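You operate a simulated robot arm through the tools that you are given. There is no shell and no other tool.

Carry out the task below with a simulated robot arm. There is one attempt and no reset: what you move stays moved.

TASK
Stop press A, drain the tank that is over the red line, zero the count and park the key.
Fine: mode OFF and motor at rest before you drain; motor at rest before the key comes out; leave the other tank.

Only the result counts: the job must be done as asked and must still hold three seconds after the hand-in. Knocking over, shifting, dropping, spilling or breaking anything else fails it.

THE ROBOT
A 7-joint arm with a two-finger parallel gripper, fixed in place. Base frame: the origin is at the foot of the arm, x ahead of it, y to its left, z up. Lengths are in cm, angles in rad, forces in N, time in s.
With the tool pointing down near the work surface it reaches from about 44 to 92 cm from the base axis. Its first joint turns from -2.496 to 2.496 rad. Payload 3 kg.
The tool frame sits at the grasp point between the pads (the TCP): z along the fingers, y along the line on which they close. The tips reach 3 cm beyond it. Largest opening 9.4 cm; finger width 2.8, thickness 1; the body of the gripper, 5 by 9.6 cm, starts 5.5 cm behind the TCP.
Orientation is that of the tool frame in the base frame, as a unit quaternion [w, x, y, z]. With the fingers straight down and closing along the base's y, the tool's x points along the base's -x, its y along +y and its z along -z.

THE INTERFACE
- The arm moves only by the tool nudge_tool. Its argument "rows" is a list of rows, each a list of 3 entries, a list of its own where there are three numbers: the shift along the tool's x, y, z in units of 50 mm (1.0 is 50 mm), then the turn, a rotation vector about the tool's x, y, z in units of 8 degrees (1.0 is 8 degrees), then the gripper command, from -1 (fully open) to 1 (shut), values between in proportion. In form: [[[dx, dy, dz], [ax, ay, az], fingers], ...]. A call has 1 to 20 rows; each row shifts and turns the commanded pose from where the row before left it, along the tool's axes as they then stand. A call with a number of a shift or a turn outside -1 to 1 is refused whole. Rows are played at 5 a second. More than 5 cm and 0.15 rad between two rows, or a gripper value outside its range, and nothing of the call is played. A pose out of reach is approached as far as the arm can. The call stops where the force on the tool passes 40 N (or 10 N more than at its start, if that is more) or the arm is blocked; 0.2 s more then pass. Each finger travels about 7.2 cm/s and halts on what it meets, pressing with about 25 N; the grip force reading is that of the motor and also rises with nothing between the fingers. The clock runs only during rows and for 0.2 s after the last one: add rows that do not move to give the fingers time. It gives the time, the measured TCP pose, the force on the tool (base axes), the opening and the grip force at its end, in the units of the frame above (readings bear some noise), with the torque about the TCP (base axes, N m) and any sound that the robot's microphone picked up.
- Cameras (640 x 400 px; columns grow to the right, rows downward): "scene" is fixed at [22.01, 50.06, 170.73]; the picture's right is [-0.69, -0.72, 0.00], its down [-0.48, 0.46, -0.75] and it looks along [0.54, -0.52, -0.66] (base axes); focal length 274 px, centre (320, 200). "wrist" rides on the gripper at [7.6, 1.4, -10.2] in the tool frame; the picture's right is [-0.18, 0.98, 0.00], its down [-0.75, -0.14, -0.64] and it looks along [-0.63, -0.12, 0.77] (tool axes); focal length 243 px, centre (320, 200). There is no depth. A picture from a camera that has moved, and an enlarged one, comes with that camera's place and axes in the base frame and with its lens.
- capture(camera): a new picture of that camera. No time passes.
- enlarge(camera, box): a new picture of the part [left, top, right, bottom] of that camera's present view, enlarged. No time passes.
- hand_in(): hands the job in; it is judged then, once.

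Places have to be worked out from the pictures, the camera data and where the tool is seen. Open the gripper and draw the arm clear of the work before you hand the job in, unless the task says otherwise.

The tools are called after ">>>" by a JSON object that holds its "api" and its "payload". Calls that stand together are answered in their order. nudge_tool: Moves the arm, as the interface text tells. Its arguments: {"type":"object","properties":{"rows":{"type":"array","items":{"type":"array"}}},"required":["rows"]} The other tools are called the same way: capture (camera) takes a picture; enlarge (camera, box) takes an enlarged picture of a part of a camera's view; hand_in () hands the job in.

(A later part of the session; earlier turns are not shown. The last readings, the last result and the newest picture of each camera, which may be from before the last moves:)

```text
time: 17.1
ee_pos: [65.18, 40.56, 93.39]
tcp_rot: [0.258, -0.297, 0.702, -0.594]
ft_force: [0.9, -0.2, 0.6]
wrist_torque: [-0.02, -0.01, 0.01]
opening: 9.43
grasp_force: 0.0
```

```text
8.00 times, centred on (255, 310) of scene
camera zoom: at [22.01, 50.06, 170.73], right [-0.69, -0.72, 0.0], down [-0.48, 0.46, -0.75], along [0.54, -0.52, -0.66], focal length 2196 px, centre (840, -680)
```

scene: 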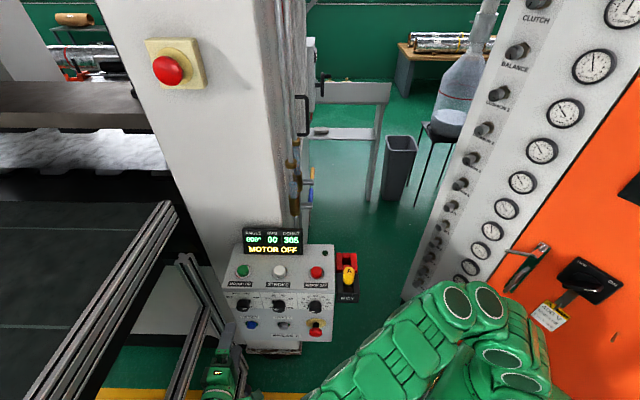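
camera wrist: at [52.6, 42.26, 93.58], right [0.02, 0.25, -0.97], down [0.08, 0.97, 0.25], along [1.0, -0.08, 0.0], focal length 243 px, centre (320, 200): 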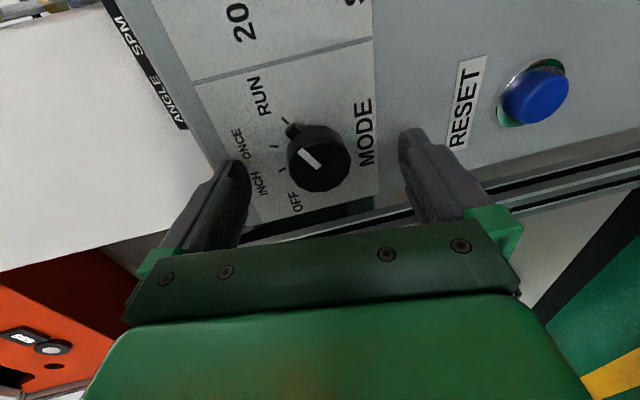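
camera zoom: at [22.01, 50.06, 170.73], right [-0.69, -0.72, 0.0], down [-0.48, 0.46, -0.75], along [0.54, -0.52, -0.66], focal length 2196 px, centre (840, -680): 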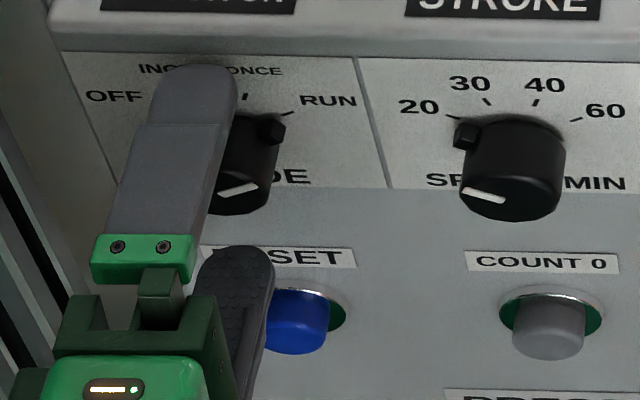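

Centring is good in both directions (within ~0.2 cm). I'll advance 0.8 cm more and close the fingers on the knob.

>>> {"api": "nudge_tool", "payload": {"rows": [[[0, 0, 0.16], [0, 0, 0], -1], [[0, 0, 0], [0, 0, 0], -0.5], [[0, 0, 0], [0, 0, 0], 0], [[0, 0, 0], [0, 0, 0], 1], [[0, 0, 0], [0, 0, 0], 1], [[0, 0, 0], [0, 0, 0], 1]]}}

>>> {"api": "enlarge", "payload": {"camera": "wrist", "box": [210, 60, 450, 230]}}

>>> {"api": "enlarge", "payload": {"camera": "scene", "box": [210, 280, 290, 350]}}

```text
time: 17.5
ee_pos: [65.57, 40.03, 93.4]
tcp_rot: [0.259, -0.298, 0.7, -0.595]
ft_force: [-0.3, -0.2, -0.3]
wrist_torque: [-0.02, 0.02, 0.0]
opening: 7.04
grasp_force: 0.2
stopped in row 2: the force on the tool passed its limit at 48 N (the readings are from after the stop); the commanded pose is now the measured one
```

```text
2.35 times, centred on (330, 145) of wrist
camera zoom: at [53.0, 41.84, 93.53], right [0.02, 0.25, -0.97], down [0.08, 0.97, 0.25], along [1.0, -0.08, 0.0], focal length 571 px, centre (296, 329)
```

zoom: 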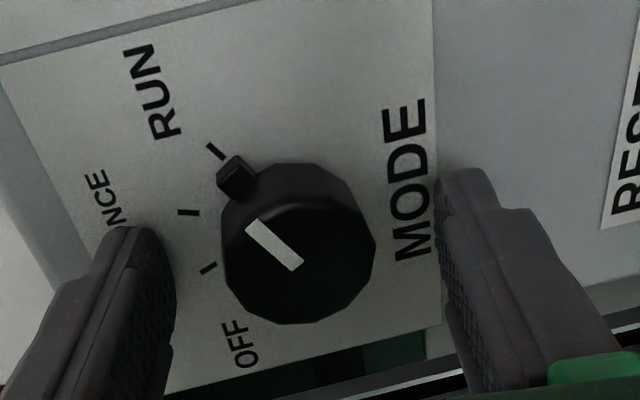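

```text
5.71 times, centred on (250, 315) of scene
camera zoom: at [22.01, 50.06, 170.73], right [-0.69, -0.72, 0.0], down [-0.48, 0.46, -0.75], along [0.54, -0.52, -0.66], focal length 1569 px, centre (720, -457)
```

zoom: 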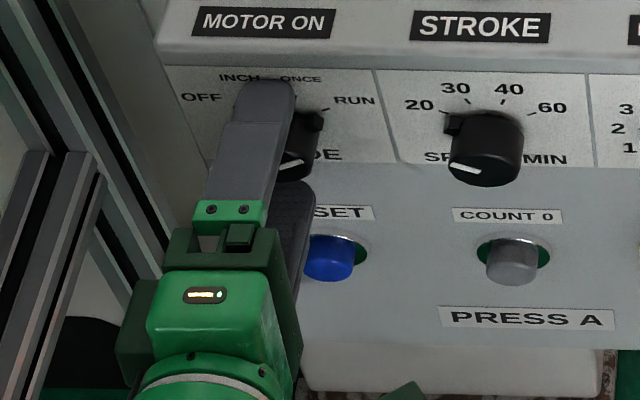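

The fingertips touched the panel face (force now back to zero). I'll back off 0.4 cm and then close on the knob.

>>> {"api": "nudge_tool", "payload": {"rows": [[[0, 0, -0.08], [0, 0, 0], -0.5], [[0, 0, 0], [0, 0, 0], -0.3], [[0, 0, 0], [0, 0, 0], 0], [[0, 0, 0], [0, 0, 0], 0.2], [[0, 0, 0], [0, 0, 0], 0.4], [[0, 0, 0], [0, 0, 0], 1], [[0, 0, 0], [0, 0, 0], 1]]}}

>>> {"api": "enlarge", "payload": {"camera": "wrist", "box": [210, 60, 450, 230]}}

>>> {"api": "enlarge", "payload": {"camera": "scene", "box": [210, 280, 290, 350]}}

```text
time: 19.1
ee_pos: [65.35, 40.43, 93.5]
tcp_rot: [0.26, -0.297, 0.7, -0.594]
ft_force: [-0.7, -1.5, 0.9]
wrist_torque: [-0.46, -0.37, -0.04]
opening: 3.86
grasp_force: 45.4
```

```text
2.35 times, centred on (330, 145) of wrist
camera zoom: at [52.67, 42.18, 93.61], right [0.02, 0.25, -0.97], down [0.07, 0.97, 0.25], along [1.0, -0.08, 0.0], focal length 571 px, centre (296, 329)
```

zoom: 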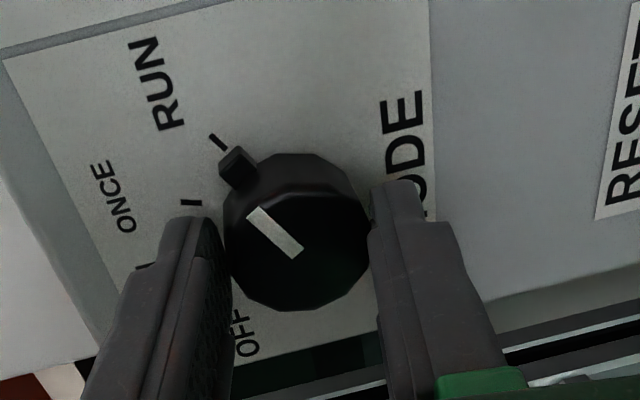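

```text
5.71 times, centred on (250, 315) of scene
camera zoom: at [22.01, 50.06, 170.73], right [-0.69, -0.72, 0.0], down [-0.48, 0.46, -0.75], along [0.54, -0.52, -0.66], focal length 1569 px, centre (720, -457)
```

zoom: 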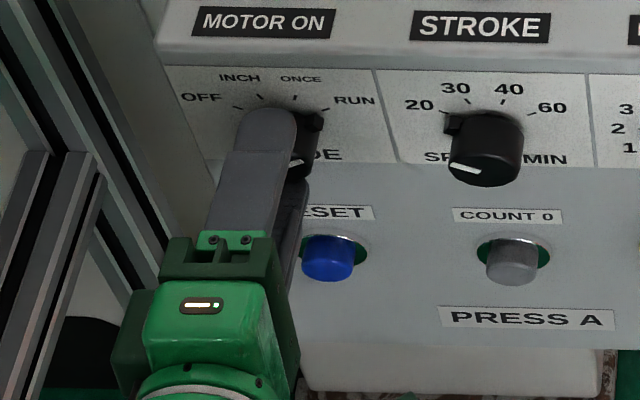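

The knob is gripped (opening 3.86 cm). I'll now turn counter-clockwise (negative about tool z), 24° first, to check the knob follows.

>>> {"api": "nudge_tool", "payload": {"rows": [[[0, 0, 0], [0, 0, -0.8], 1], [[0, 0, 0], [0, 0, -0.8], 1], [[0, 0, 0], [0, 0, -0.8], 1], [[0, 0, 0], [0, 0, -0.6], 1], [[0, 0, 0], [0, 0, 0], 1]]}}

>>> {"api": "enlarge", "payload": {"camera": "wrist", "box": [210, 60, 450, 230]}}

>>> {"api": "enlarge", "payload": {"camera": "scene", "box": [210, 280, 290, 350]}}

```text
time: 20.3
ee_pos: [65.23, 40.42, 93.33]
tcp_rot: [-0.13, 0.439, -0.623, 0.635]
ft_force: [-8.2, 9.1, -10.5]
wrist_torque: [0.5, 0.47, 0.9]
opening: 3.83
grasp_force: 45.0
```

```text
2.35 times, centred on (330, 145) of wrist
camera zoom: at [53.07, 41.86, 96.79], right [-0.27, -0.05, -0.96], down [0.03, 1.0, -0.07], along [0.96, -0.05, -0.26], focal length 571 px, centre (296, 329)
```

zoom: 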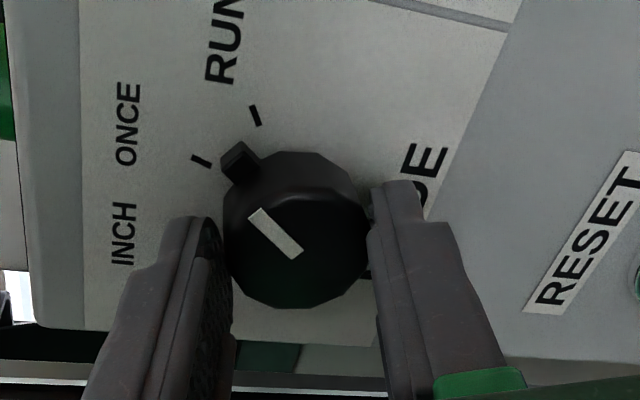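

```text
5.71 times, centred on (250, 315) of scene
camera zoom: at [22.01, 50.06, 170.73], right [-0.69, -0.72, 0.0], down [-0.48, 0.46, -0.75], along [0.54, -0.52, -0.66], focal length 1569 px, centre (720, -457)
```

zoom: 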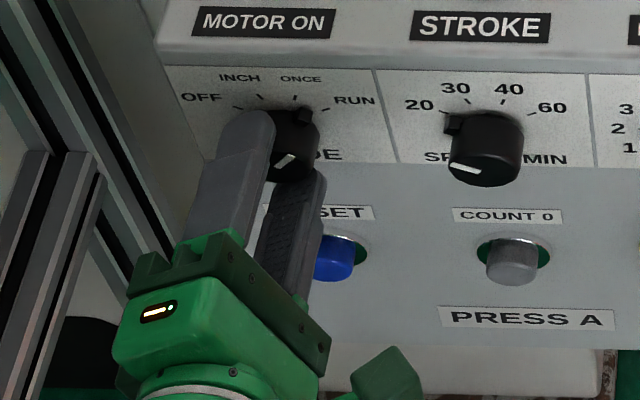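

The knob follows the gripper well with small forces. I continue turning CCW about 40° more.

>>> {"api": "nudge_tool", "payload": {"rows": [[[0, 0, 0], [0, 0, -0.8], 1], [[0, 0, 0], [0, 0, -0.8], 1], [[0, 0, 0], [0, 0, -0.8], 1], [[0, 0, 0], [0, 0, -0.8], 1], [[0, 0, 0], [0, 0, -0.8], 1], [[0, 0, 0], [0, 0, -0.8], 1], [[0, 0, 0], [0, 0, 0], 1]]}}

>>> {"api": "enlarge", "payload": {"camera": "wrist", "box": [210, 60, 450, 230]}}

>>> {"api": "enlarge", "payload": {"camera": "scene", "box": [210, 280, 290, 350]}}

```text
time: 21.9
ee_pos: [65.29, 40.4, 93.36]
tcp_rot: [0.086, 0.618, -0.445, 0.643]
ft_force: [-24.1, -3.0, -22.5]
wrist_torque: [-0.28, -0.15, 0.01]
opening: 3.73
grasp_force: 45.3
```

```text
2.35 times, centred on (330, 145) of wrist
camera zoom: at [55.47, 43.29, 101.04], right [-0.61, -0.5, -0.62], down [-0.2, 0.85, -0.49], along [0.77, -0.18, -0.62], focal length 571 px, centre (296, 329)
```

zoom: 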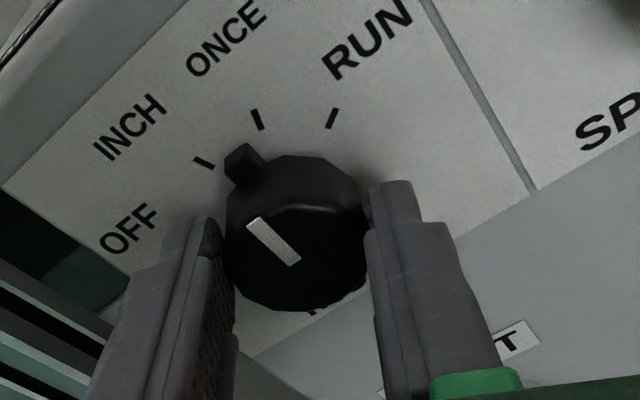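

```text
5.71 times, centred on (250, 315) of scene
camera zoom: at [22.01, 50.06, 170.73], right [-0.69, -0.72, 0.0], down [-0.48, 0.46, -0.75], along [0.54, -0.52, -0.66], focal length 1569 px, centre (720, -457)
```

zoom: 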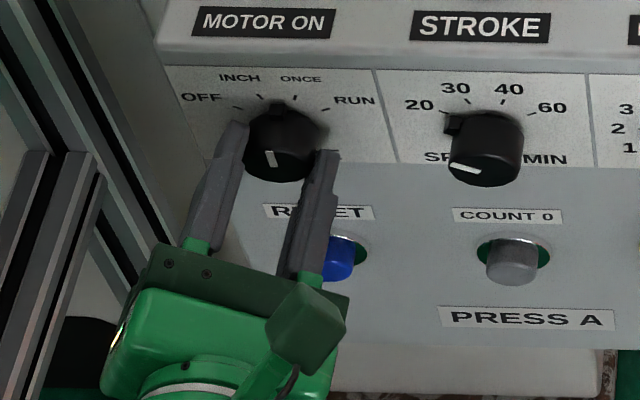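

The tab is now midway between ONCE and INCH; a lateral force of ~33 N has built up from slight eccentricity. I'll relieve it by shifting ~0.3 cm along the reaction, then check.

>>> {"api": "nudge_tool", "payload": {"rows": [[[-0.02, 0.05, -0.02], [0, 0, 0], 1], [[0, 0, 0], [0, 0, 0], 1]]}}

```text
time: 22.5
ee_pos: [65.41, 40.41, 93.37]
tcp_rot: [0.085, 0.617, -0.445, 0.643]
ft_force: [41.0, 11.8, -8.3]
wrist_torque: [0.24, 0.05, 1.34]
opening: 3.72
grasp_force: 44.9
```

Over-corrected (stiff contact, ~260 N/cm), so I'll undo about 60% of that shift.

>>> {"api": "nudge_tool", "payload": {"rows": [[[0.013, -0.03, 0.01], [0, 0, 0], 1], [[0, 0, 0], [0, 0, 0], 1], [[0, 0, 0], [0, 0, 0], 1]]}}

```text
time: 23.3
ee_pos: [65.27, 40.35, 93.35]
tcp_rot: [0.086, 0.617, -0.445, 0.643]
ft_force: [32.6, 6.6, -3.7]
wrist_torque: [-0.28, -0.44, 0.98]
opening: 3.73
grasp_force: 45.1
```

Residual force remains; I'll release slightly and regrip to zero it out.

>>> {"api": "nudge_tool", "payload": {"rows": [[[0, 0, 0], [0, 0, 0], -0.1], [[0, 0, 0], [0, 0, 0], -0.1], [[0, 0, 0], [0, 0, 0], -0.1]]}}

>>> {"api": "enlarge", "payload": {"camera": "wrist", "box": [210, 60, 450, 230]}}

>>> {"api": "enlarge", "payload": {"camera": "scene", "box": [210, 280, 290, 350]}}

```text
time: 24.1
ee_pos: [65.24, 40.42, 93.29]
tcp_rot: [0.086, 0.618, -0.444, 0.643]
ft_force: [-0.3, 0.1, 0.3]
wrist_torque: [0.03, 0.03, 0.01]
opening: 5.19
grasp_force: 0.0
```

```text
2.35 times, centred on (330, 145) of wrist
camera zoom: at [55.36, 43.27, 101.03], right [-0.61, -0.5, -0.62], down [-0.2, 0.85, -0.49], along [0.77, -0.17, -0.62], focal length 571 px, centre (296, 329)
```

zoom: 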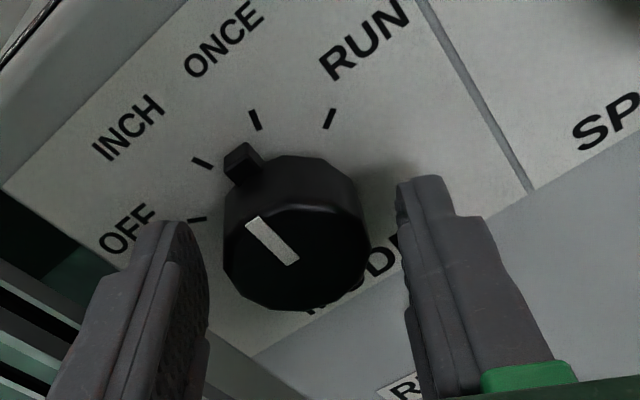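

```text
5.71 times, centred on (250, 315) of scene
camera zoom: at [22.01, 50.06, 170.73], right [-0.69, -0.72, 0.0], down [-0.48, 0.46, -0.75], along [0.54, -0.52, -0.66], focal length 1569 px, centre (720, -457)
```

zoom: 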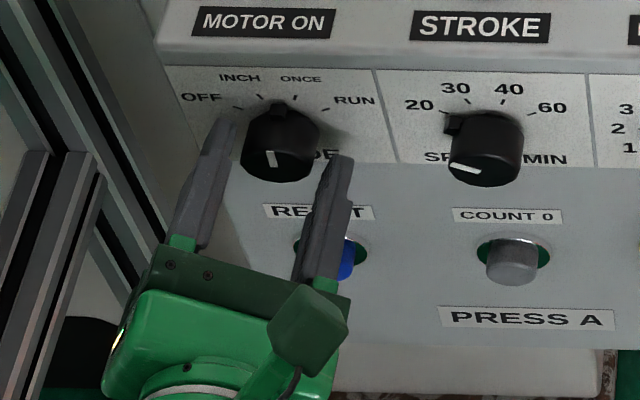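

Forces are zero and the knob is centred between the pads. I'll regrip and continue CCW about 32°.

>>> {"api": "nudge_tool", "payload": {"rows": [[[0, 0, 0], [0, 0, 0], 0.1], [[0, 0, 0], [0, 0, 0], 0.3], [[0, 0, 0], [0, 0, 0], 1], [[0, 0, 0], [0, 0, 0], 1], [[0, 0, 0], [0, 0, -0.8], 1], [[0, 0, 0], [0, 0, -0.8], 1], [[0, 0, 0], [0, 0, -0.8], 1], [[0, 0, 0], [0, 0, -0.8], 1], [[0, 0, 0], [0, 0, 0], 1]]}}

>>> {"api": "enlarge", "payload": {"camera": "wrist", "box": [210, 60, 450, 230]}}

>>> {"api": "enlarge", "payload": {"camera": "scene", "box": [210, 280, 290, 350]}}

```text
time: 26.1
ee_pos: [65.29, 40.51, 93.34]
tcp_rot: [0.227, 0.7, -0.297, 0.608]
ft_force: [-9.9, -3.0, 4.1]
wrist_torque: [0.09, 0.11, -0.47]
opening: 3.7
grasp_force: 44.3
```

```text
2.35 times, centred on (330, 145) of wrist
camera zoom: at [57.66, 45.4, 102.54], right [-0.7, -0.68, -0.22], down [-0.43, 0.64, -0.64], along [0.58, -0.35, -0.74], focal length 571 px, centre (296, 329)
```

zoom: 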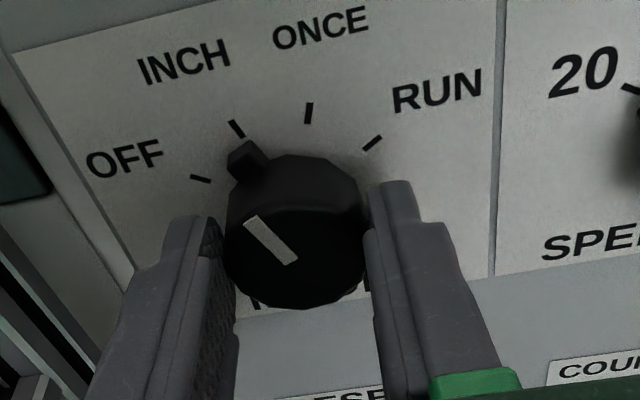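

```text
5.71 times, centred on (250, 315) of scene
camera zoom: at [22.01, 50.06, 170.73], right [-0.69, -0.72, 0.0], down [-0.48, 0.46, -0.75], along [0.54, -0.52, -0.66], focal length 1569 px, centre (720, -457)
```

zoom: 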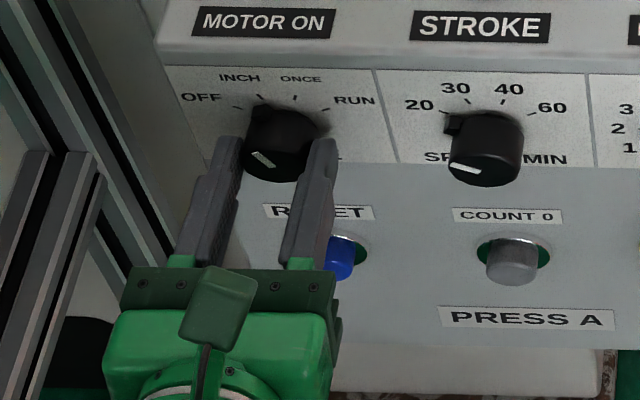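

The tab is between INCH and OFF now with low force. I'll turn about 24° further and check against the OFF tick.

>>> {"api": "nudge_tool", "payload": {"rows": [[[0, 0, 0], [0, 0, -0.8], 1], [[0, 0, 0], [0, 0, -0.8], 1], [[0, 0, 0], [0, 0, -0.8], 1], [[0, 0, 0], [0, 0, -0.6], 1], [[0, 0, 0], [0, 0, 0], 1]]}}

>>> {"api": "enlarge", "payload": {"camera": "wrist", "box": [210, 60, 450, 230]}}

>>> {"api": "enlarge", "payload": {"camera": "scene", "box": [210, 280, 290, 350]}}

```text
time: 27.3
ee_pos: [65.19, 40.48, 93.48]
tcp_rot: [0.348, 0.747, -0.145, 0.548]
ft_force: [-13.7, -5.2, 1.1]
wrist_torque: [0.12, 0.24, -0.8]
opening: 3.78
grasp_force: 44.8
```

```text
2.35 times, centred on (330, 145) of wrist
camera zoom: at [59.88, 47.73, 102.6], right [-0.65, -0.73, 0.19], down [-0.65, 0.41, -0.64], along [0.39, -0.54, -0.74], focal length 571 px, centre (296, 329)
```

zoom: 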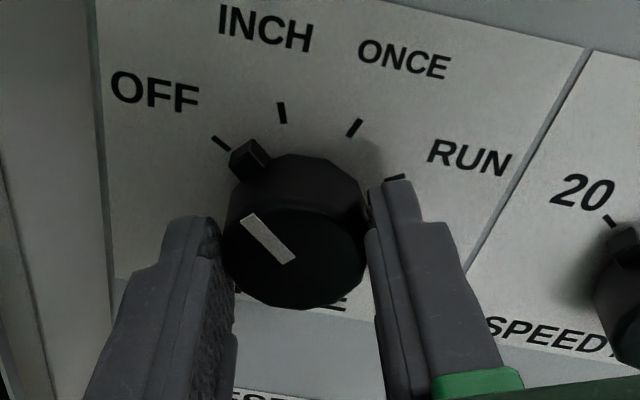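

```text
5.71 times, centred on (250, 315) of scene
camera zoom: at [22.01, 50.06, 170.73], right [-0.69, -0.72, 0.0], down [-0.48, 0.46, -0.75], along [0.54, -0.52, -0.66], focal length 1569 px, centre (720, -457)
```

zoom: 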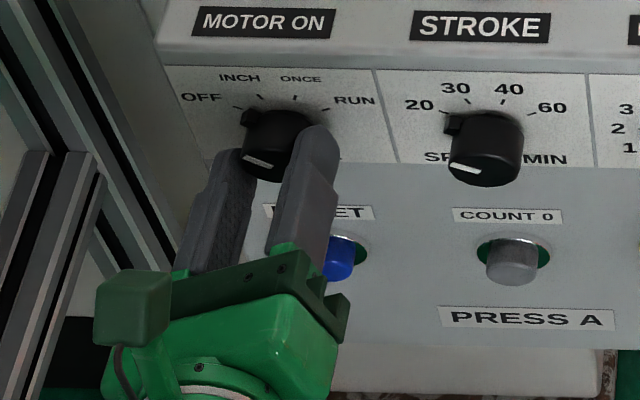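

The tab is essentially at the OFF tick. I'll nudge ~4° more to see if I meet a stop, then release to verify.

>>> {"api": "nudge_tool", "payload": {"rows": [[[0, 0, 0], [0, 0, -0.5], 1], [[0, 0, 0], [0, 0, 0], 1]]}}

>>> {"api": "nudge_tool", "payload": {"rows": [[[0, 0, 0], [0, 0, 0], 0], [[0, 0, 0], [0, 0, 0], -0.2], [[0, 0, 0], [0, 0, 0], -0.2]]}}

>>> {"api": "enlarge", "payload": {"camera": "wrist", "box": [210, 60, 450, 230]}}

>>> {"api": "enlarge", "payload": {"camera": "scene", "box": [210, 240, 330, 330]}}

```text
time: 27.9
ee_pos: [65.17, 40.39, 93.43]
tcp_rot: [0.367, 0.752, -0.118, 0.535]
ft_force: [-1.6, -3.1, -5.2]
wrist_torque: [0.29, 0.38, -0.48]
opening: 3.76
grasp_force: 45.2
```

```text
time: 28.7
ee_pos: [65.19, 40.43, 93.4]
tcp_rot: [0.368, 0.751, -0.12, 0.535]
ft_force: [-0.3, 0.3, -0.7]
wrist_torque: [0.01, -0.01, 0.03]
opening: 5.63
grasp_force: 0.0
```

```text
2.35 times, centred on (330, 145) of wrist
camera zoom: at [60.2, 48.11, 102.52], right [-0.63, -0.73, 0.25], down [-0.68, 0.37, -0.63], along [0.37, -0.57, -0.73], focal length 571 px, centre (296, 329)
```

zoom: 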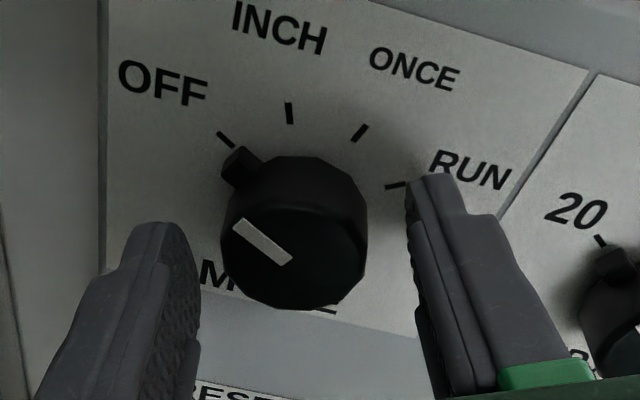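

```text
4.44 times, centred on (270, 285) of scene
camera zoom: at [22.01, 50.06, 170.73], right [-0.69, -0.72, 0.0], down [-0.48, 0.46, -0.75], along [0.54, -0.52, -0.66], focal length 1220 px, centre (542, -178)
```

zoom: 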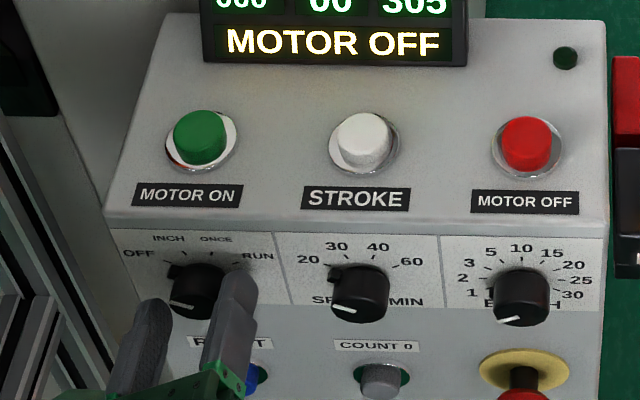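

The knob snapped into the OFF position (tab on the OFF tick, accounting for parallax). I'll back straight out 9 cm and roll the gripper back to its original roll.

>>> {"api": "nudge_tool", "payload": {"rows": [[[0, 0, -0.6], [0, 0, 0], -0.2], [[0, 0, -0.6], [0, 0, 0], -0.2], [[0, 0, -0.6], [0, 0, 0], -0.2], [[0, 0, 0], [0, 0, 1], -0.2], [[0, 0, 0], [0, 0, 1], 0], [[0, 0, 0], [0, 0, 1], 0.5], [[0, 0, 0], [0, 0, 1], 1], [[0, 0, 0], [0, 0, 1], 1], [[0, 0, 0], [0, 0, 1], 1], [[0, 0, 0], [0, 0, 1], 1], [[0, 0, 0], [0, 0, 1], 1], [[0, 0, 0], [0, 0, 1], 1], [[0, 0, 0], [0, 0, 1], 1], [[0, 0, 0], [0, 0, 1], 1], [[0, 0, 0], [0, 0, 1], 1], [[0, 0, 0], [0, 0, 1], 1], [[0, 0, 0], [0, 0, 1], 1], [[0, 0, 0], [0, 0, 1], 1], [[0, 0, 0], [0, 0, 0.7], 1]]}}

>>> {"api": "capture", "payload": {"camera": "wrist"}}

>>> {"api": "enlarge", "payload": {"camera": "scene", "box": [225, 290, 265, 320]}}

>>> {"api": "enlarge", "payload": {"camera": "scene", "box": [225, 285, 345, 360]}}

```text
time: 32.7
ee_pos: [58.72, 46.5, 94.76]
tcp_rot: [0.309, -0.237, 0.723, -0.57]
ft_force: [-0.3, 0.2, -0.2]
wrist_torque: [0.05, 0.01, -0.04]
opening: 0.02
grasp_force: 24.9
```

```text
taken
camera wrist: at [46.3, 48.64, 93.79], right [0.14, 0.36, -0.92], down [0.06, 0.93, 0.37], along [0.99, -0.11, 0.1], focal length 243 px, centre (320, 200)
```

wrist: 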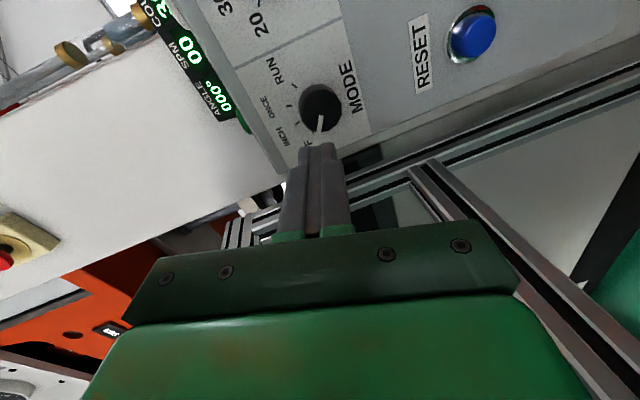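

```text
13.33 times, centred on (245, 305) of scene
camera zoom: at [22.01, 50.06, 170.73], right [-0.69, -0.72, 0.0], down [-0.48, 0.46, -0.75], along [0.54, -0.52, -0.66], focal length 3661 px, centre (1320, -1200)
```

zoom: 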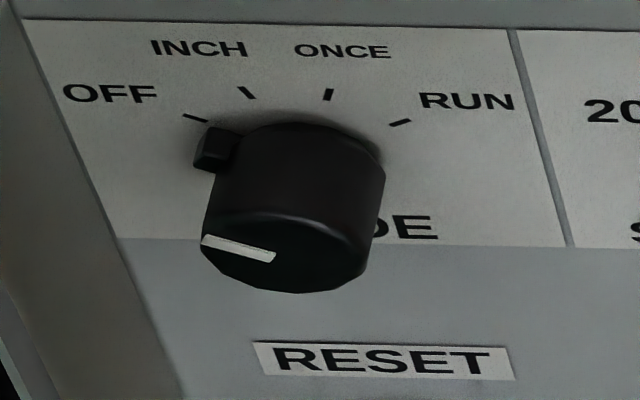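

```text
5.33 times, centred on (285, 322) of scene
camera zoom: at [22.01, 50.06, 170.73], right [-0.69, -0.72, 0.0], down [-0.48, 0.46, -0.75], along [0.54, -0.52, -0.66], focal length 1464 px, centre (507, -453)
```

zoom: 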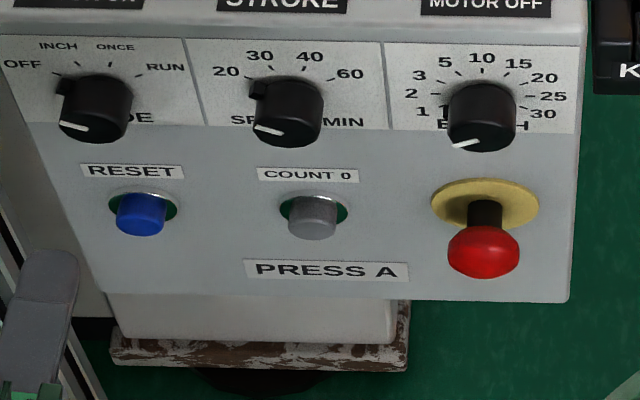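

Mode is confirmed at OFF (tab mirrored exactly from RUN). Next I move in front of the COUNT 0 button (est. ≈(59,31,80)), keeping ~9 cm tip clearance, to localize it accurately.

>>> {"api": "nudge_tool", "payload": {"rows": [[[0.666, 0.533, 0.055], [0, 0, 0], 1], [[0.666, 0.533, 0.055], [0, 0, 0], 1], [[0.666, 0.533, 0.055], [0, 0, 0], 1], [[0.666, 0.533, 0.055], [0, 0, 0], 1], [[0, 0, 0], [0, 0, -0.7], 1], [[0, 0, 0], [0, 0, -0.6], 1], [[0, 0, 0], [0, 0, 0], 1]]}}

>>> {"api": "capture", "payload": {"camera": "wrist"}}

>>> {"api": "capture", "payload": {"camera": "scene"}}

```text
time: 34.3
ee_pos: [50.32, 39.16, 82.01]
tcp_rot: [0.256, -0.301, 0.699, -0.596]
ft_force: [-0.6, -0.2, -0.5]
wrist_torque: [-0.02, -0.05, 0.0]
opening: 0.02
grasp_force: 24.8
```

```text
taken
camera wrist: at [37.74, 40.78, 82.29], right [0.01, 0.24, -0.97], down [0.07, 0.97, 0.24], along [1.0, -0.07, -0.01], focal length 243 px, centre (320, 200)
```

wrist: 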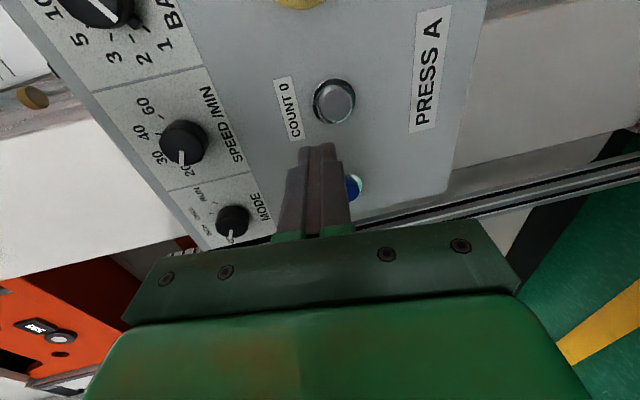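

```text
taken
```

scene: 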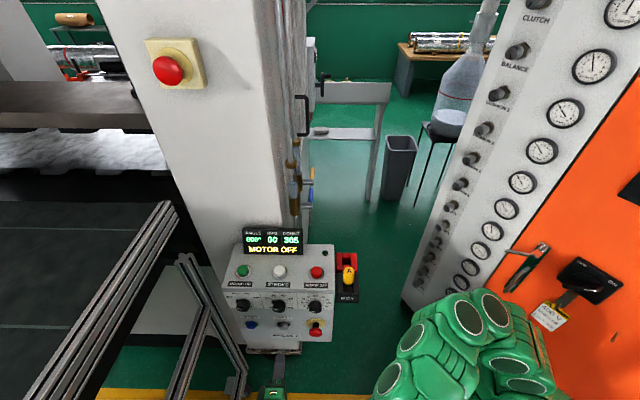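

COUNT 0 is straight ahead; triangulated at ≈(59.9,30.4,78.7). I'll zoom for a more accurate centre before pressing.

>>> {"api": "enlarge", "payload": {"camera": "wrist", "box": [270, 50, 400, 180]}}

>>> {"api": "enlarge", "payload": {"camera": "scene", "box": [260, 310, 305, 345]}}

```text
3.08 times, centred on (335, 115) of wrist
camera zoom: at [37.74, 40.78, 82.29], right [0.01, 0.24, -0.97], down [0.07, 0.97, 0.24], along [1.0, -0.07, -0.01], focal length 746 px, centre (274, 462)
```

zoom: 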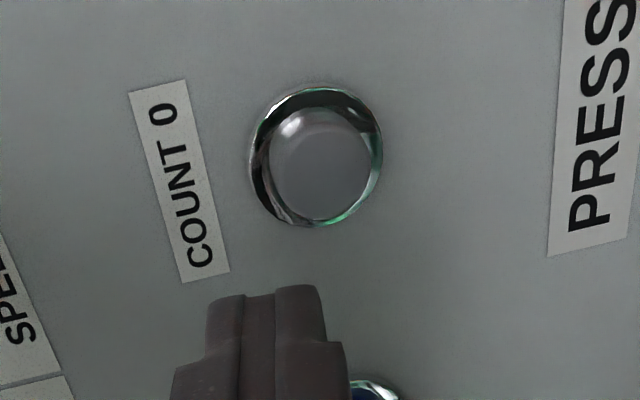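

```text
11.43 times, centred on (282, 328) of scene
camera zoom: at [22.01, 50.06, 170.73], right [-0.69, -0.72, 0.0], down [-0.48, 0.46, -0.75], along [0.54, -0.52, -0.66], focal length 3138 px, centre (749, -1257)
```

zoom: 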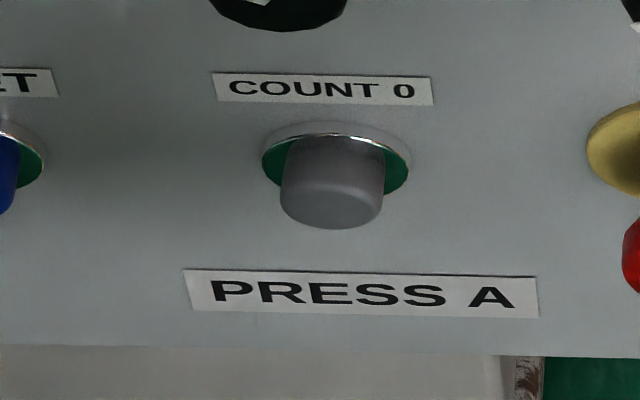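

Refined COUNT 0 cap centre: (59.5,30.9,78.7). I'll align (x −0.34, y +1.3 cm) and advance, ending with small pressing steps.

>>> {"api": "nudge_tool", "payload": {"rows": [[[-0.068, 0.26, 0.5], [0, 0, 0], 1], [[0, 0, 0.6], [0, 0, 0], 1], [[0, 0, 0.5], [0, 0, 0], 1], [[0, 0, 0.1], [0, 0, 0], 1], [[0, 0, 0], [0, 0, 0], 1]]}}

>>> {"api": "capture", "payload": {"camera": "wrist"}}

>>> {"api": "enlarge", "payload": {"camera": "scene", "box": [210, 225, 350, 360]}}

```text
time: 35.5
ee_pos: [56.61, 33.76, 79.34]
tcp_rot: [0.255, -0.302, 0.698, -0.597]
ft_force: [0.4, -0.8, -1.0]
wrist_torque: [0.03, 0.0, -0.02]
opening: 0.01
grasp_force: 25.0
```

```text
taken
camera wrist: at [43.99, 35.39, 79.66], right [0.01, 0.24, -0.97], down [0.07, 0.97, 0.24], along [1.0, -0.07, -0.01], focal length 243 px, centre (320, 200)
```

wrist: 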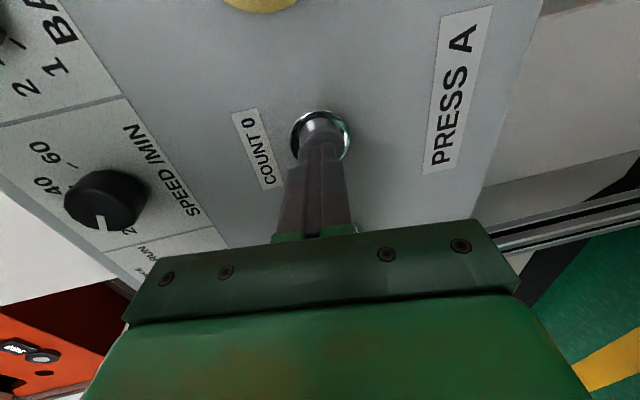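

```text
2.96 times, centred on (280, 292) of scene
camera zoom: at [22.01, 50.06, 170.73], right [-0.69, -0.72, 0.0], down [-0.48, 0.46, -0.75], along [0.54, -0.52, -0.66], focal length 814 px, centre (438, -74)
```

zoom: 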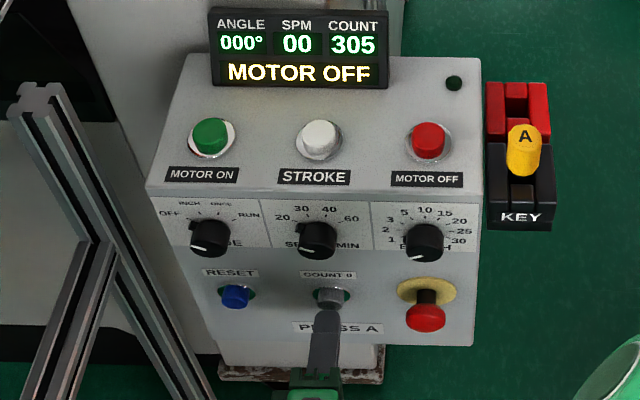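

The fingertips are centred on the COUNT 0 cap, about 1 cm away. I'll press forward in 0.4 cm steps.

>>> {"api": "nudge_tool", "payload": {"rows": [[[0, 0, 0.08], [0, 0, 0], 1], [[0, 0, 0.08], [0, 0, 0], 1], [[0, 0, 0.08], [0, 0, 0], 1], [[0, 0, 0.08], [0, 0, 0], 1], [[0, 0, 0], [0, 0, 0], 1]]}}

>>> {"api": "enlarge", "payload": {"camera": "scene", "box": [210, 225, 350, 360]}}

```text
time: 36.7
ee_pos: [57.64, 32.57, 79.06]
tcp_rot: [0.255, -0.303, 0.699, -0.596]
ft_force: [-1.7, 5.4, 1.0]
wrist_torque: [-0.04, -0.04, 0.06]
opening: 0.01
grasp_force: 25.2
heard: click
```

```text
2.96 times, centred on (280, 292) of scene
camera zoom: at [22.01, 50.06, 170.73], right [-0.69, -0.72, 0.0], down [-0.48, 0.46, -0.75], along [0.54, -0.52, -0.66], focal length 814 px, centre (438, -74)
```

zoom: 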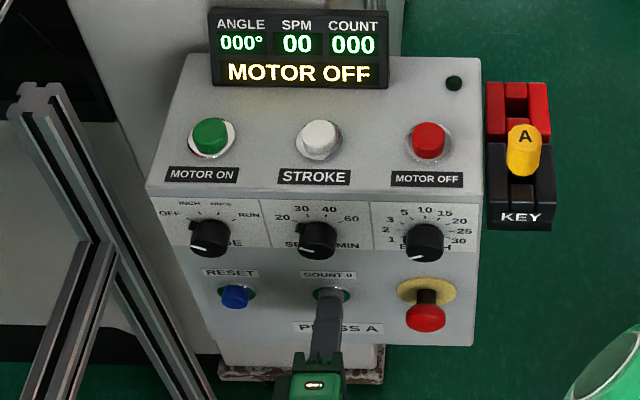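

The count reads 000. I'll back straight out from the panel and rise to z≈119, then untilt the tool.

>>> {"api": "nudge_tool", "payload": {"rows": [[[0, 0, -0.8], [0, 0, 0], 1], [[0, 0, -0.8], [0, 0, 0], 1], [[0, 0, -0.8], [0, 0, 0], 1], [[0, -0.938, -0.15], [0, 0, 0], 1], [[0, -0.938, -0.15], [0, 0, 0], 1], [[0, -0.938, -0.15], [0, 0, 0], 1], [[0, -0.938, -0.15], [0, 0, 0], 1], [[0, -0.938, -0.15], [0, 0, 0], 1], [[0, -0.938, -0.15], [0, 0, 0], 1], [[0, -0.938, -0.15], [0, 0, 0], 1], [[0, -0.938, -0.15], [0, 0, 0], 1], [[0, 0, 0], [0, 0, 0], 1]]}}

>>> {"api": "nudge_tool", "payload": {"rows": [[[0, 0, 0], [-1, 0, 0], 1], [[0, 0, 0], [-1, 0, 0], 1], [[0, 0, 0], [-1, 0, 0], 1], [[0, 0, 0], [-1, 0, 0], 1], [[0, 0, 0], [-1, 0, 0], 1], [[0, 0, 0], [-1, 0, 0], 1], [[0, 0, 0], [-1, 0, 0], 1], [[0, 0, 0], [-1, 0, 0], 1], [[0, 0, 0], [-1, 0, 0], 1], [[0, 0, 0], [-1, 0, 0], 1], [[0, 0, 0], [0, 0, 0], 1]]}}

>>> {"api": "capture", "payload": {"camera": "scene"}}

```text
time: 39.3
ee_pos: [48.7, 40.81, 119.23]
tcp_rot: [0.255, -0.302, 0.698, -0.596]
ft_force: [-0.3, -0.5, 0.0]
wrist_torque: [-0.01, 0.0, 0.0]
opening: 0.0
grasp_force: 25.2
```

```text
time: 41.7
ee_pos: [49.26, 40.89, 119.14]
tcp_rot: [0.002, -0.396, 0.918, -0.007]
ft_force: [0.0, 0.8, 0.3]
wrist_torque: [0.03, 0.04, -0.02]
opening: 0.01
grasp_force: 24.9
```

```text
taken
```

scene: 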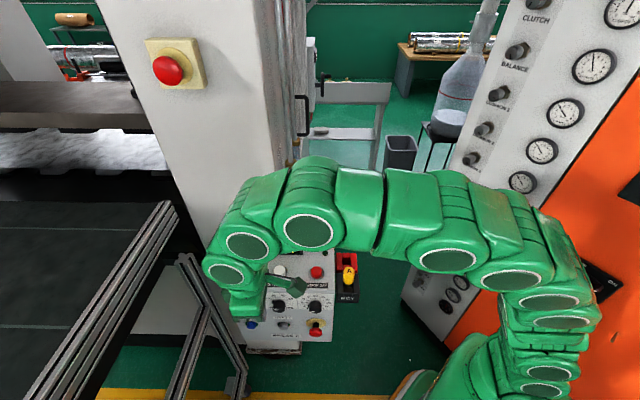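

Tool is down again at (49.3,40.9,119). I'll swing across, well above the key and console, to the column's side at about (55,-15,125).

>>> {"api": "nudge_tool", "payload": {"rows": [[[0.612, -0.708, -0.2], [0, 0, 0], 1], [[0.612, -0.708, -0.2], [0, 0, 0], 1], [[0.612, -0.708, -0.2], [0, 0, 0], 1], [[0.612, -0.708, -0.1], [0, 0, 0], 1], [[0.612, -0.708, -0.1], [0, 0, 0], 1], [[0.612, -0.708, -0.1], [0, 0, 0], 1], [[0.612, -0.708, -0.1], [0, 0, 0], 1], [[0.612, -0.708, -0.1], [0, 0, 0], 1], [[0.612, -0.708, -0.1], [0, 0, 0], 1], [[0.612, -0.708, 0], [0, 0, 0], 1], [[0.612, -0.708, 0], [0, 0, 0], 1], [[0.612, -0.708, 0], [0, 0, 0], 1], [[0, 0, 0], [0, 0, 0], 1]]}}

>>> {"api": "capture", "payload": {"camera": "scene"}}

>>> {"api": "capture", "payload": {"camera": "wrist"}}

```text
time: 44.5
ee_pos: [54.75, -15.03, 125.57]
tcp_rot: [0.002, -0.397, 0.918, -0.008]
ft_force: [0.3, 0.9, 0.4]
wrist_torque: [0.0, 0.0, 0.02]
opening: 0.01
grasp_force: 25.5
```

```text
taken
```

scene: 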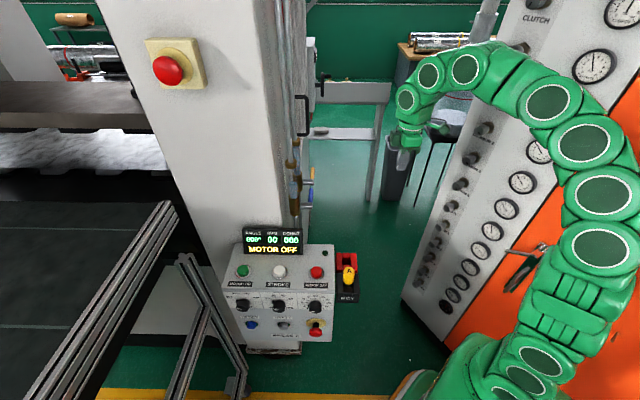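

```text
taken
camera wrist: at [48.57, -19.37, 135.93], right [-0.59, 0.81, -0.02], down [0.61, 0.46, 0.64], along [0.53, 0.37, -0.77], focal length 243 px, centre (320, 200)
```

wrist: 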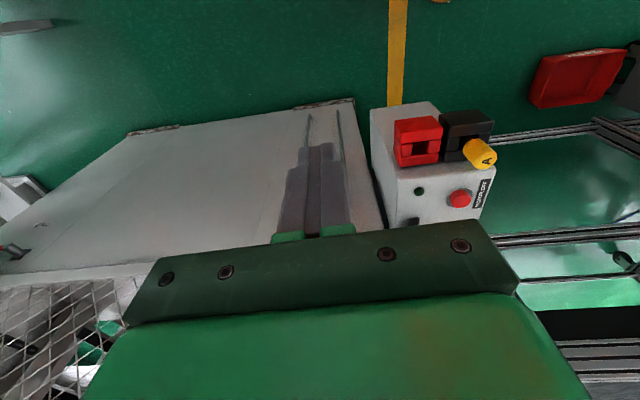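

Now I'll tilt the tool 48° toward the column's side (about −y_t) to look at the tubes and levers squarely.

>>> {"api": "nudge_tool", "payload": {"rows": [[[0, 0, 0], [0, -1, 0], 1], [[0, 0, 0], [0, -1, 0], 1], [[0, 0, 0], [0, -1, 0], 1], [[0, 0, 0], [0, -1, 0], 1], [[0, 0, 0], [0, -1, 0], 1], [[0, 0, 0], [0, -1, 0], 1], [[0, 0, 0], [0, 0, 0], 1]]}}

>>> {"api": "capture", "payload": {"camera": "scene"}}

>>> {"api": "capture", "payload": {"camera": "wrist"}}

```text
time: 46.1
ee_pos: [54.88, -14.93, 125.61]
tcp_rot: [0.374, -0.365, 0.838, 0.155]
ft_force: [0.3, 0.6, 0.4]
wrist_torque: [-0.02, 0.01, -0.02]
opening: 0.0
grasp_force: 25.4
```

```text
taken
```

scene: 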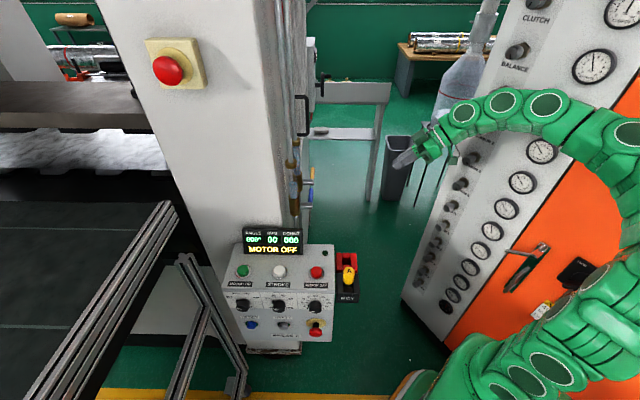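

```text
taken
camera wrist: at [45.23, -23.14, 126.98], right [-0.63, 0.77, 0.12], down [0.11, -0.06, 0.99], along [0.77, 0.64, -0.04], focal length 243 px, centre (320, 200)
```

wrist: 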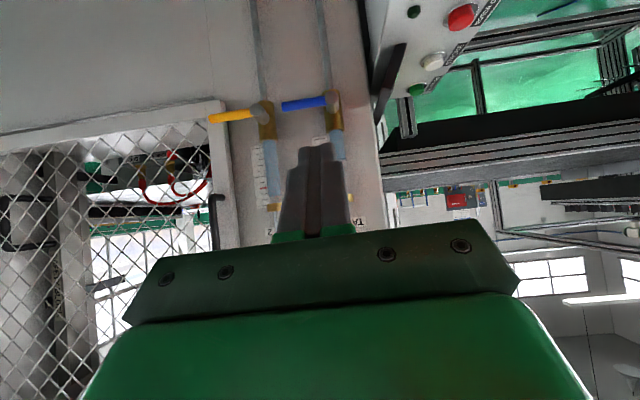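

The levers and gauges are now viewed squarely. I'll zoom on them to confirm levels, red lines and any open/closed marks.

>>> {"api": "enlarge", "payload": {"camera": "wrist", "box": [200, 70, 380, 240]}}

>>> {"api": "enlarge", "payload": {"camera": "wrist", "box": [200, 80, 300, 170]}}

>>> {"api": "enlarge", "payload": {"camera": "wrist", "box": [230, 130, 310, 240]}}

```text
2.35 times, centred on (290, 155) of wrist
camera zoom: at [45.23, -23.14, 126.98], right [-0.63, 0.77, 0.12], down [0.11, -0.06, 0.99], along [0.77, 0.64, -0.04], focal length 571 px, centre (391, 306)
```

zoom: 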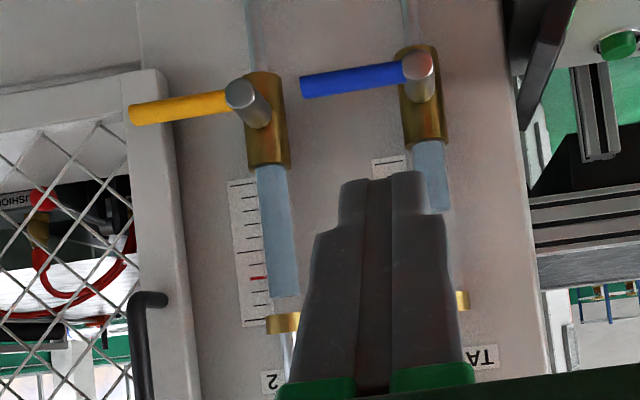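

```text
4.44 times, centred on (250, 125) of wrist
camera zoom: at [45.23, -23.14, 126.98], right [-0.63, 0.77, 0.12], down [0.11, -0.06, 0.99], along [0.77, 0.64, -0.04], focal length 1078 px, centre (631, 533)
```

zoom: 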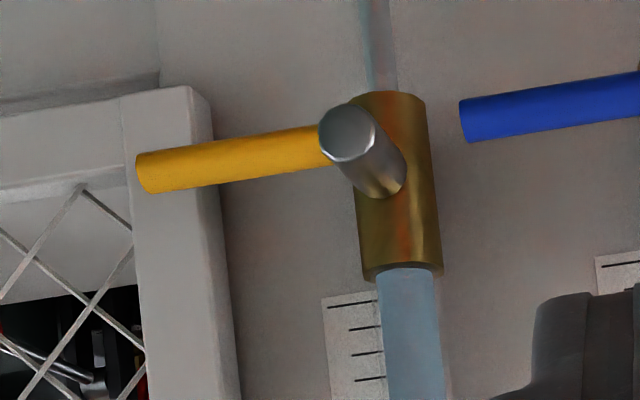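

```text
3.64 times, centred on (270, 185) of wrist
camera zoom: at [45.23, -23.14, 126.98], right [-0.63, 0.77, 0.12], down [0.11, -0.06, 0.99], along [0.77, 0.64, -0.04], focal length 882 px, centre (502, 254)
```

zoom: 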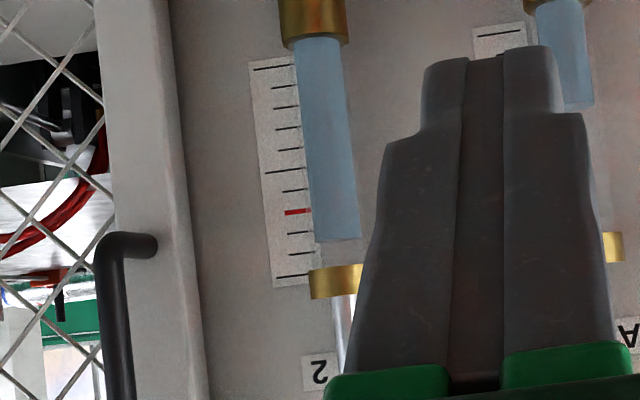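

Tank 2 (yellow lever) is over its red line, tank 1 is not. Lever geometry: pivot ≈(82,-4,108.6), tip ≈(88.5,-9.6,108.8). I'll finish tilting so the fingers point horizontally at the column face.

>>> {"api": "nudge_tool", "payload": {"rows": [[[0, 0, 0], [0, -1, 0], 1], [[0, 0, 0], [0, -1, 0], 1], [[0, 0, 0], [0, -1, 0], 1], [[0, 0, 0], [0, -1, 0], 1], [[0, 0, 0], [0, -1, 0], 1], [[0, 0, 0], [0, 0, 0], 1]]}}

>>> {"api": "capture", "payload": {"camera": "scene"}}

```text
time: 47.5
ee_pos: [54.82, -14.98, 125.75]
tcp_rot: [0.64, -0.289, 0.659, 0.269]
ft_force: [0.7, 0.5, -0.3]
wrist_torque: [0.01, -0.01, 0.0]
opening: 0.01
grasp_force: 25.1
```

```text
taken
```

scene: 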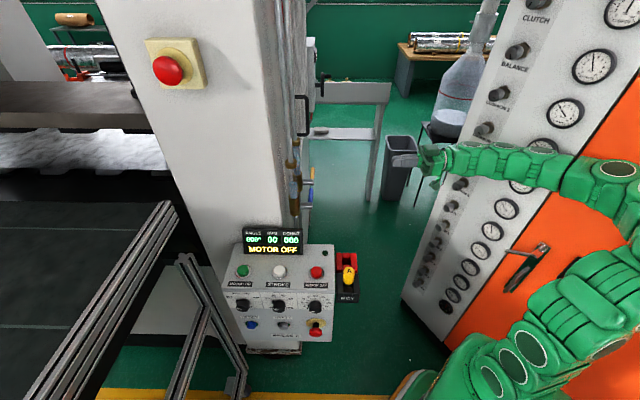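

The tool now points horizontally into the column side (z_t≈(0.69,0.72,-0.04)), x_t down. I'll move to a pre-position about 10 cm in front of and slightly above the yellow lever.

>>> {"api": "nudge_tool", "payload": {"rows": [[[0.413, -0.563, 0.543], [0, 0, 0], 1], [[0.413, -0.563, 0.543], [0, 0, 0], 1], [[0.413, -0.563, 0.543], [0, 0, 0], 1], [[0.413, -0.563, 0.543], [0, 0, 0], 1], [[0.413, -0.563, 0.543], [0, 0, 0], 1], [[0.413, -0.563, 0.543], [0, 0, 0], 1], [[0, 0, 0], [0, 0, 0], 1]]}}

>>> {"api": "capture", "payload": {"camera": "scene"}}

>>> {"api": "capture", "payload": {"camera": "wrist"}}

```text
time: 49.1
ee_pos: [78.45, -15.23, 112.85]
tcp_rot: [0.639, -0.29, 0.659, 0.269]
ft_force: [-0.3, -0.5, 0.4]
wrist_torque: [0.03, 0.02, -0.01]
opening: 0.0
grasp_force: 25.5
```

```text
taken
```

scene: 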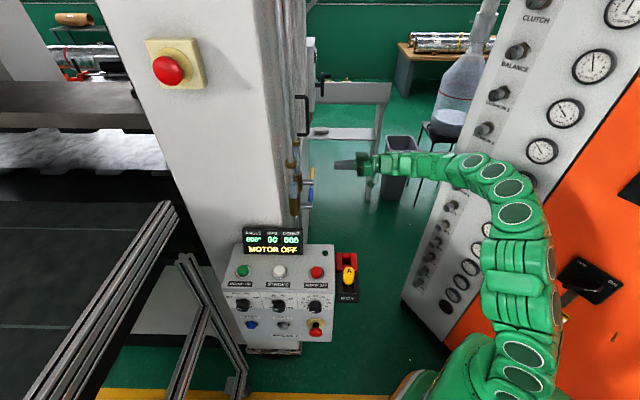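

```text
taken
camera wrist: at [70.34, -21.83, 105.58], right [-0.71, 0.68, 0.17], down [-0.33, -0.53, 0.78], along [0.62, 0.5, 0.6], focal length 243 px, centre (320, 200)
```

wrist: 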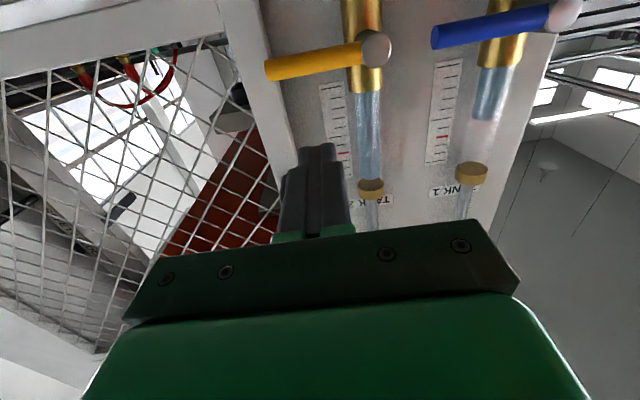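

Estimates agree: pivot ≈(82.1,-4.1,108.5), tip ≈(88.5,-9.6,108.6). I'll advance 9.5 cm so the fingertips pass just above the yellow lever, then look.

>>> {"api": "nudge_tool", "payload": {"rows": [[[0, 0, 0.6], [0, 0, 0], 1], [[0, 0, 0.6], [0, 0, 0], 1], [[0, 0, 0.5], [0, 0, 0], 1], [[0, 0, 0.2], [0, 0, 0], 1], [[0, 0, 0], [0, 0, 0], 1]]}}

>>> {"api": "capture", "payload": {"camera": "wrist"}}

>>> {"api": "enlarge", "payload": {"camera": "scene", "box": [270, 120, 370, 220]}}

```text
time: 50.3
ee_pos: [84.65, -8.29, 112.58]
tcp_rot: [0.638, -0.291, 0.66, 0.27]
ft_force: [0.4, -0.2, -0.4]
wrist_torque: [-0.01, 0.0, -0.03]
opening: 0.0
grasp_force: 25.2
```

```text
taken
camera wrist: at [76.57, -14.95, 105.32], right [-0.71, 0.68, 0.17], down [-0.33, -0.53, 0.78], along [0.62, 0.5, 0.6], focal length 243 px, centre (320, 200)
```

wrist: 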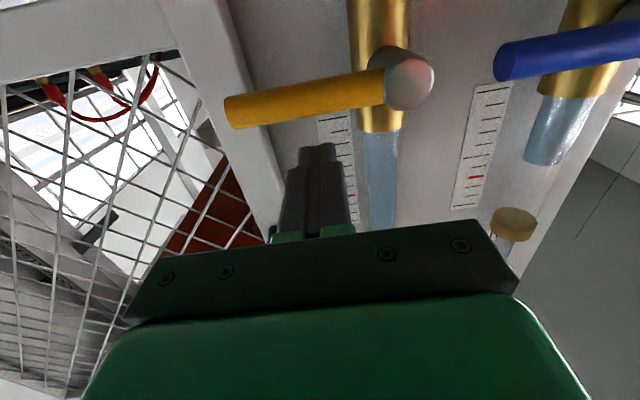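

```text
4.00 times, centred on (320, 170) of scene
camera zoom: at [22.01, 50.06, 170.73], right [-0.69, -0.72, 0.0], down [-0.48, 0.46, -0.75], along [0.54, -0.52, -0.66], focal length 1098 px, centre (320, 320)
```

zoom: 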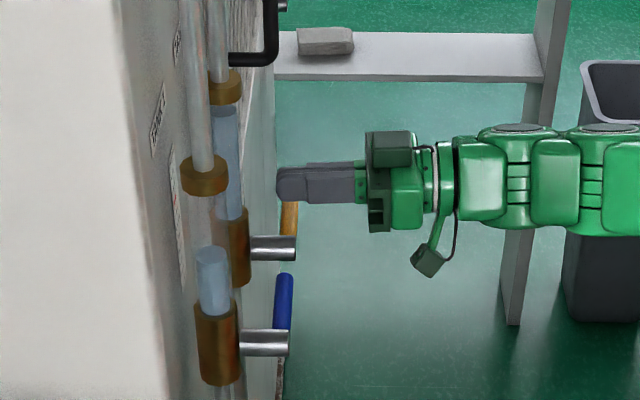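

Tips are right above the lever with ~0.6 cm overlap past it. I'll push down in small steps and watch the force.

>>> {"api": "nudge_tool", "payload": {"rows": [[[0.296, -0.028, 0], [0, 0, 0], 1], [[0.12, -0.02, 0], [0, 0, 0], 1], [[0.1, -0.02, 0], [0, 0, 0], 1], [[0.1, -0.02, 0], [0, 0, 0], 1], [[0, 0, 0], [0, 0, 0], 1]]}}

>>> {"api": "capture", "payload": {"camera": "wrist"}}

```text
time: 51.5
ee_pos: [84.86, -8.78, 109.35]
tcp_rot: [0.638, -0.291, 0.66, 0.27]
ft_force: [2.0, 1.1, 1.4]
wrist_torque: [0.05, -0.05, -0.01]
opening: 0.01
grasp_force: 24.8
```

```text
taken
camera wrist: at [76.79, -15.46, 102.2], right [-0.71, 0.68, 0.17], down [-0.33, -0.53, 0.78], along [0.62, 0.5, 0.6], focal length 243 px, centre (320, 200)
```

wrist: 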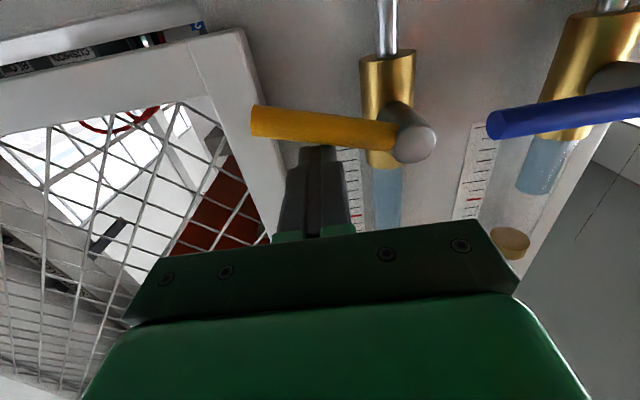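

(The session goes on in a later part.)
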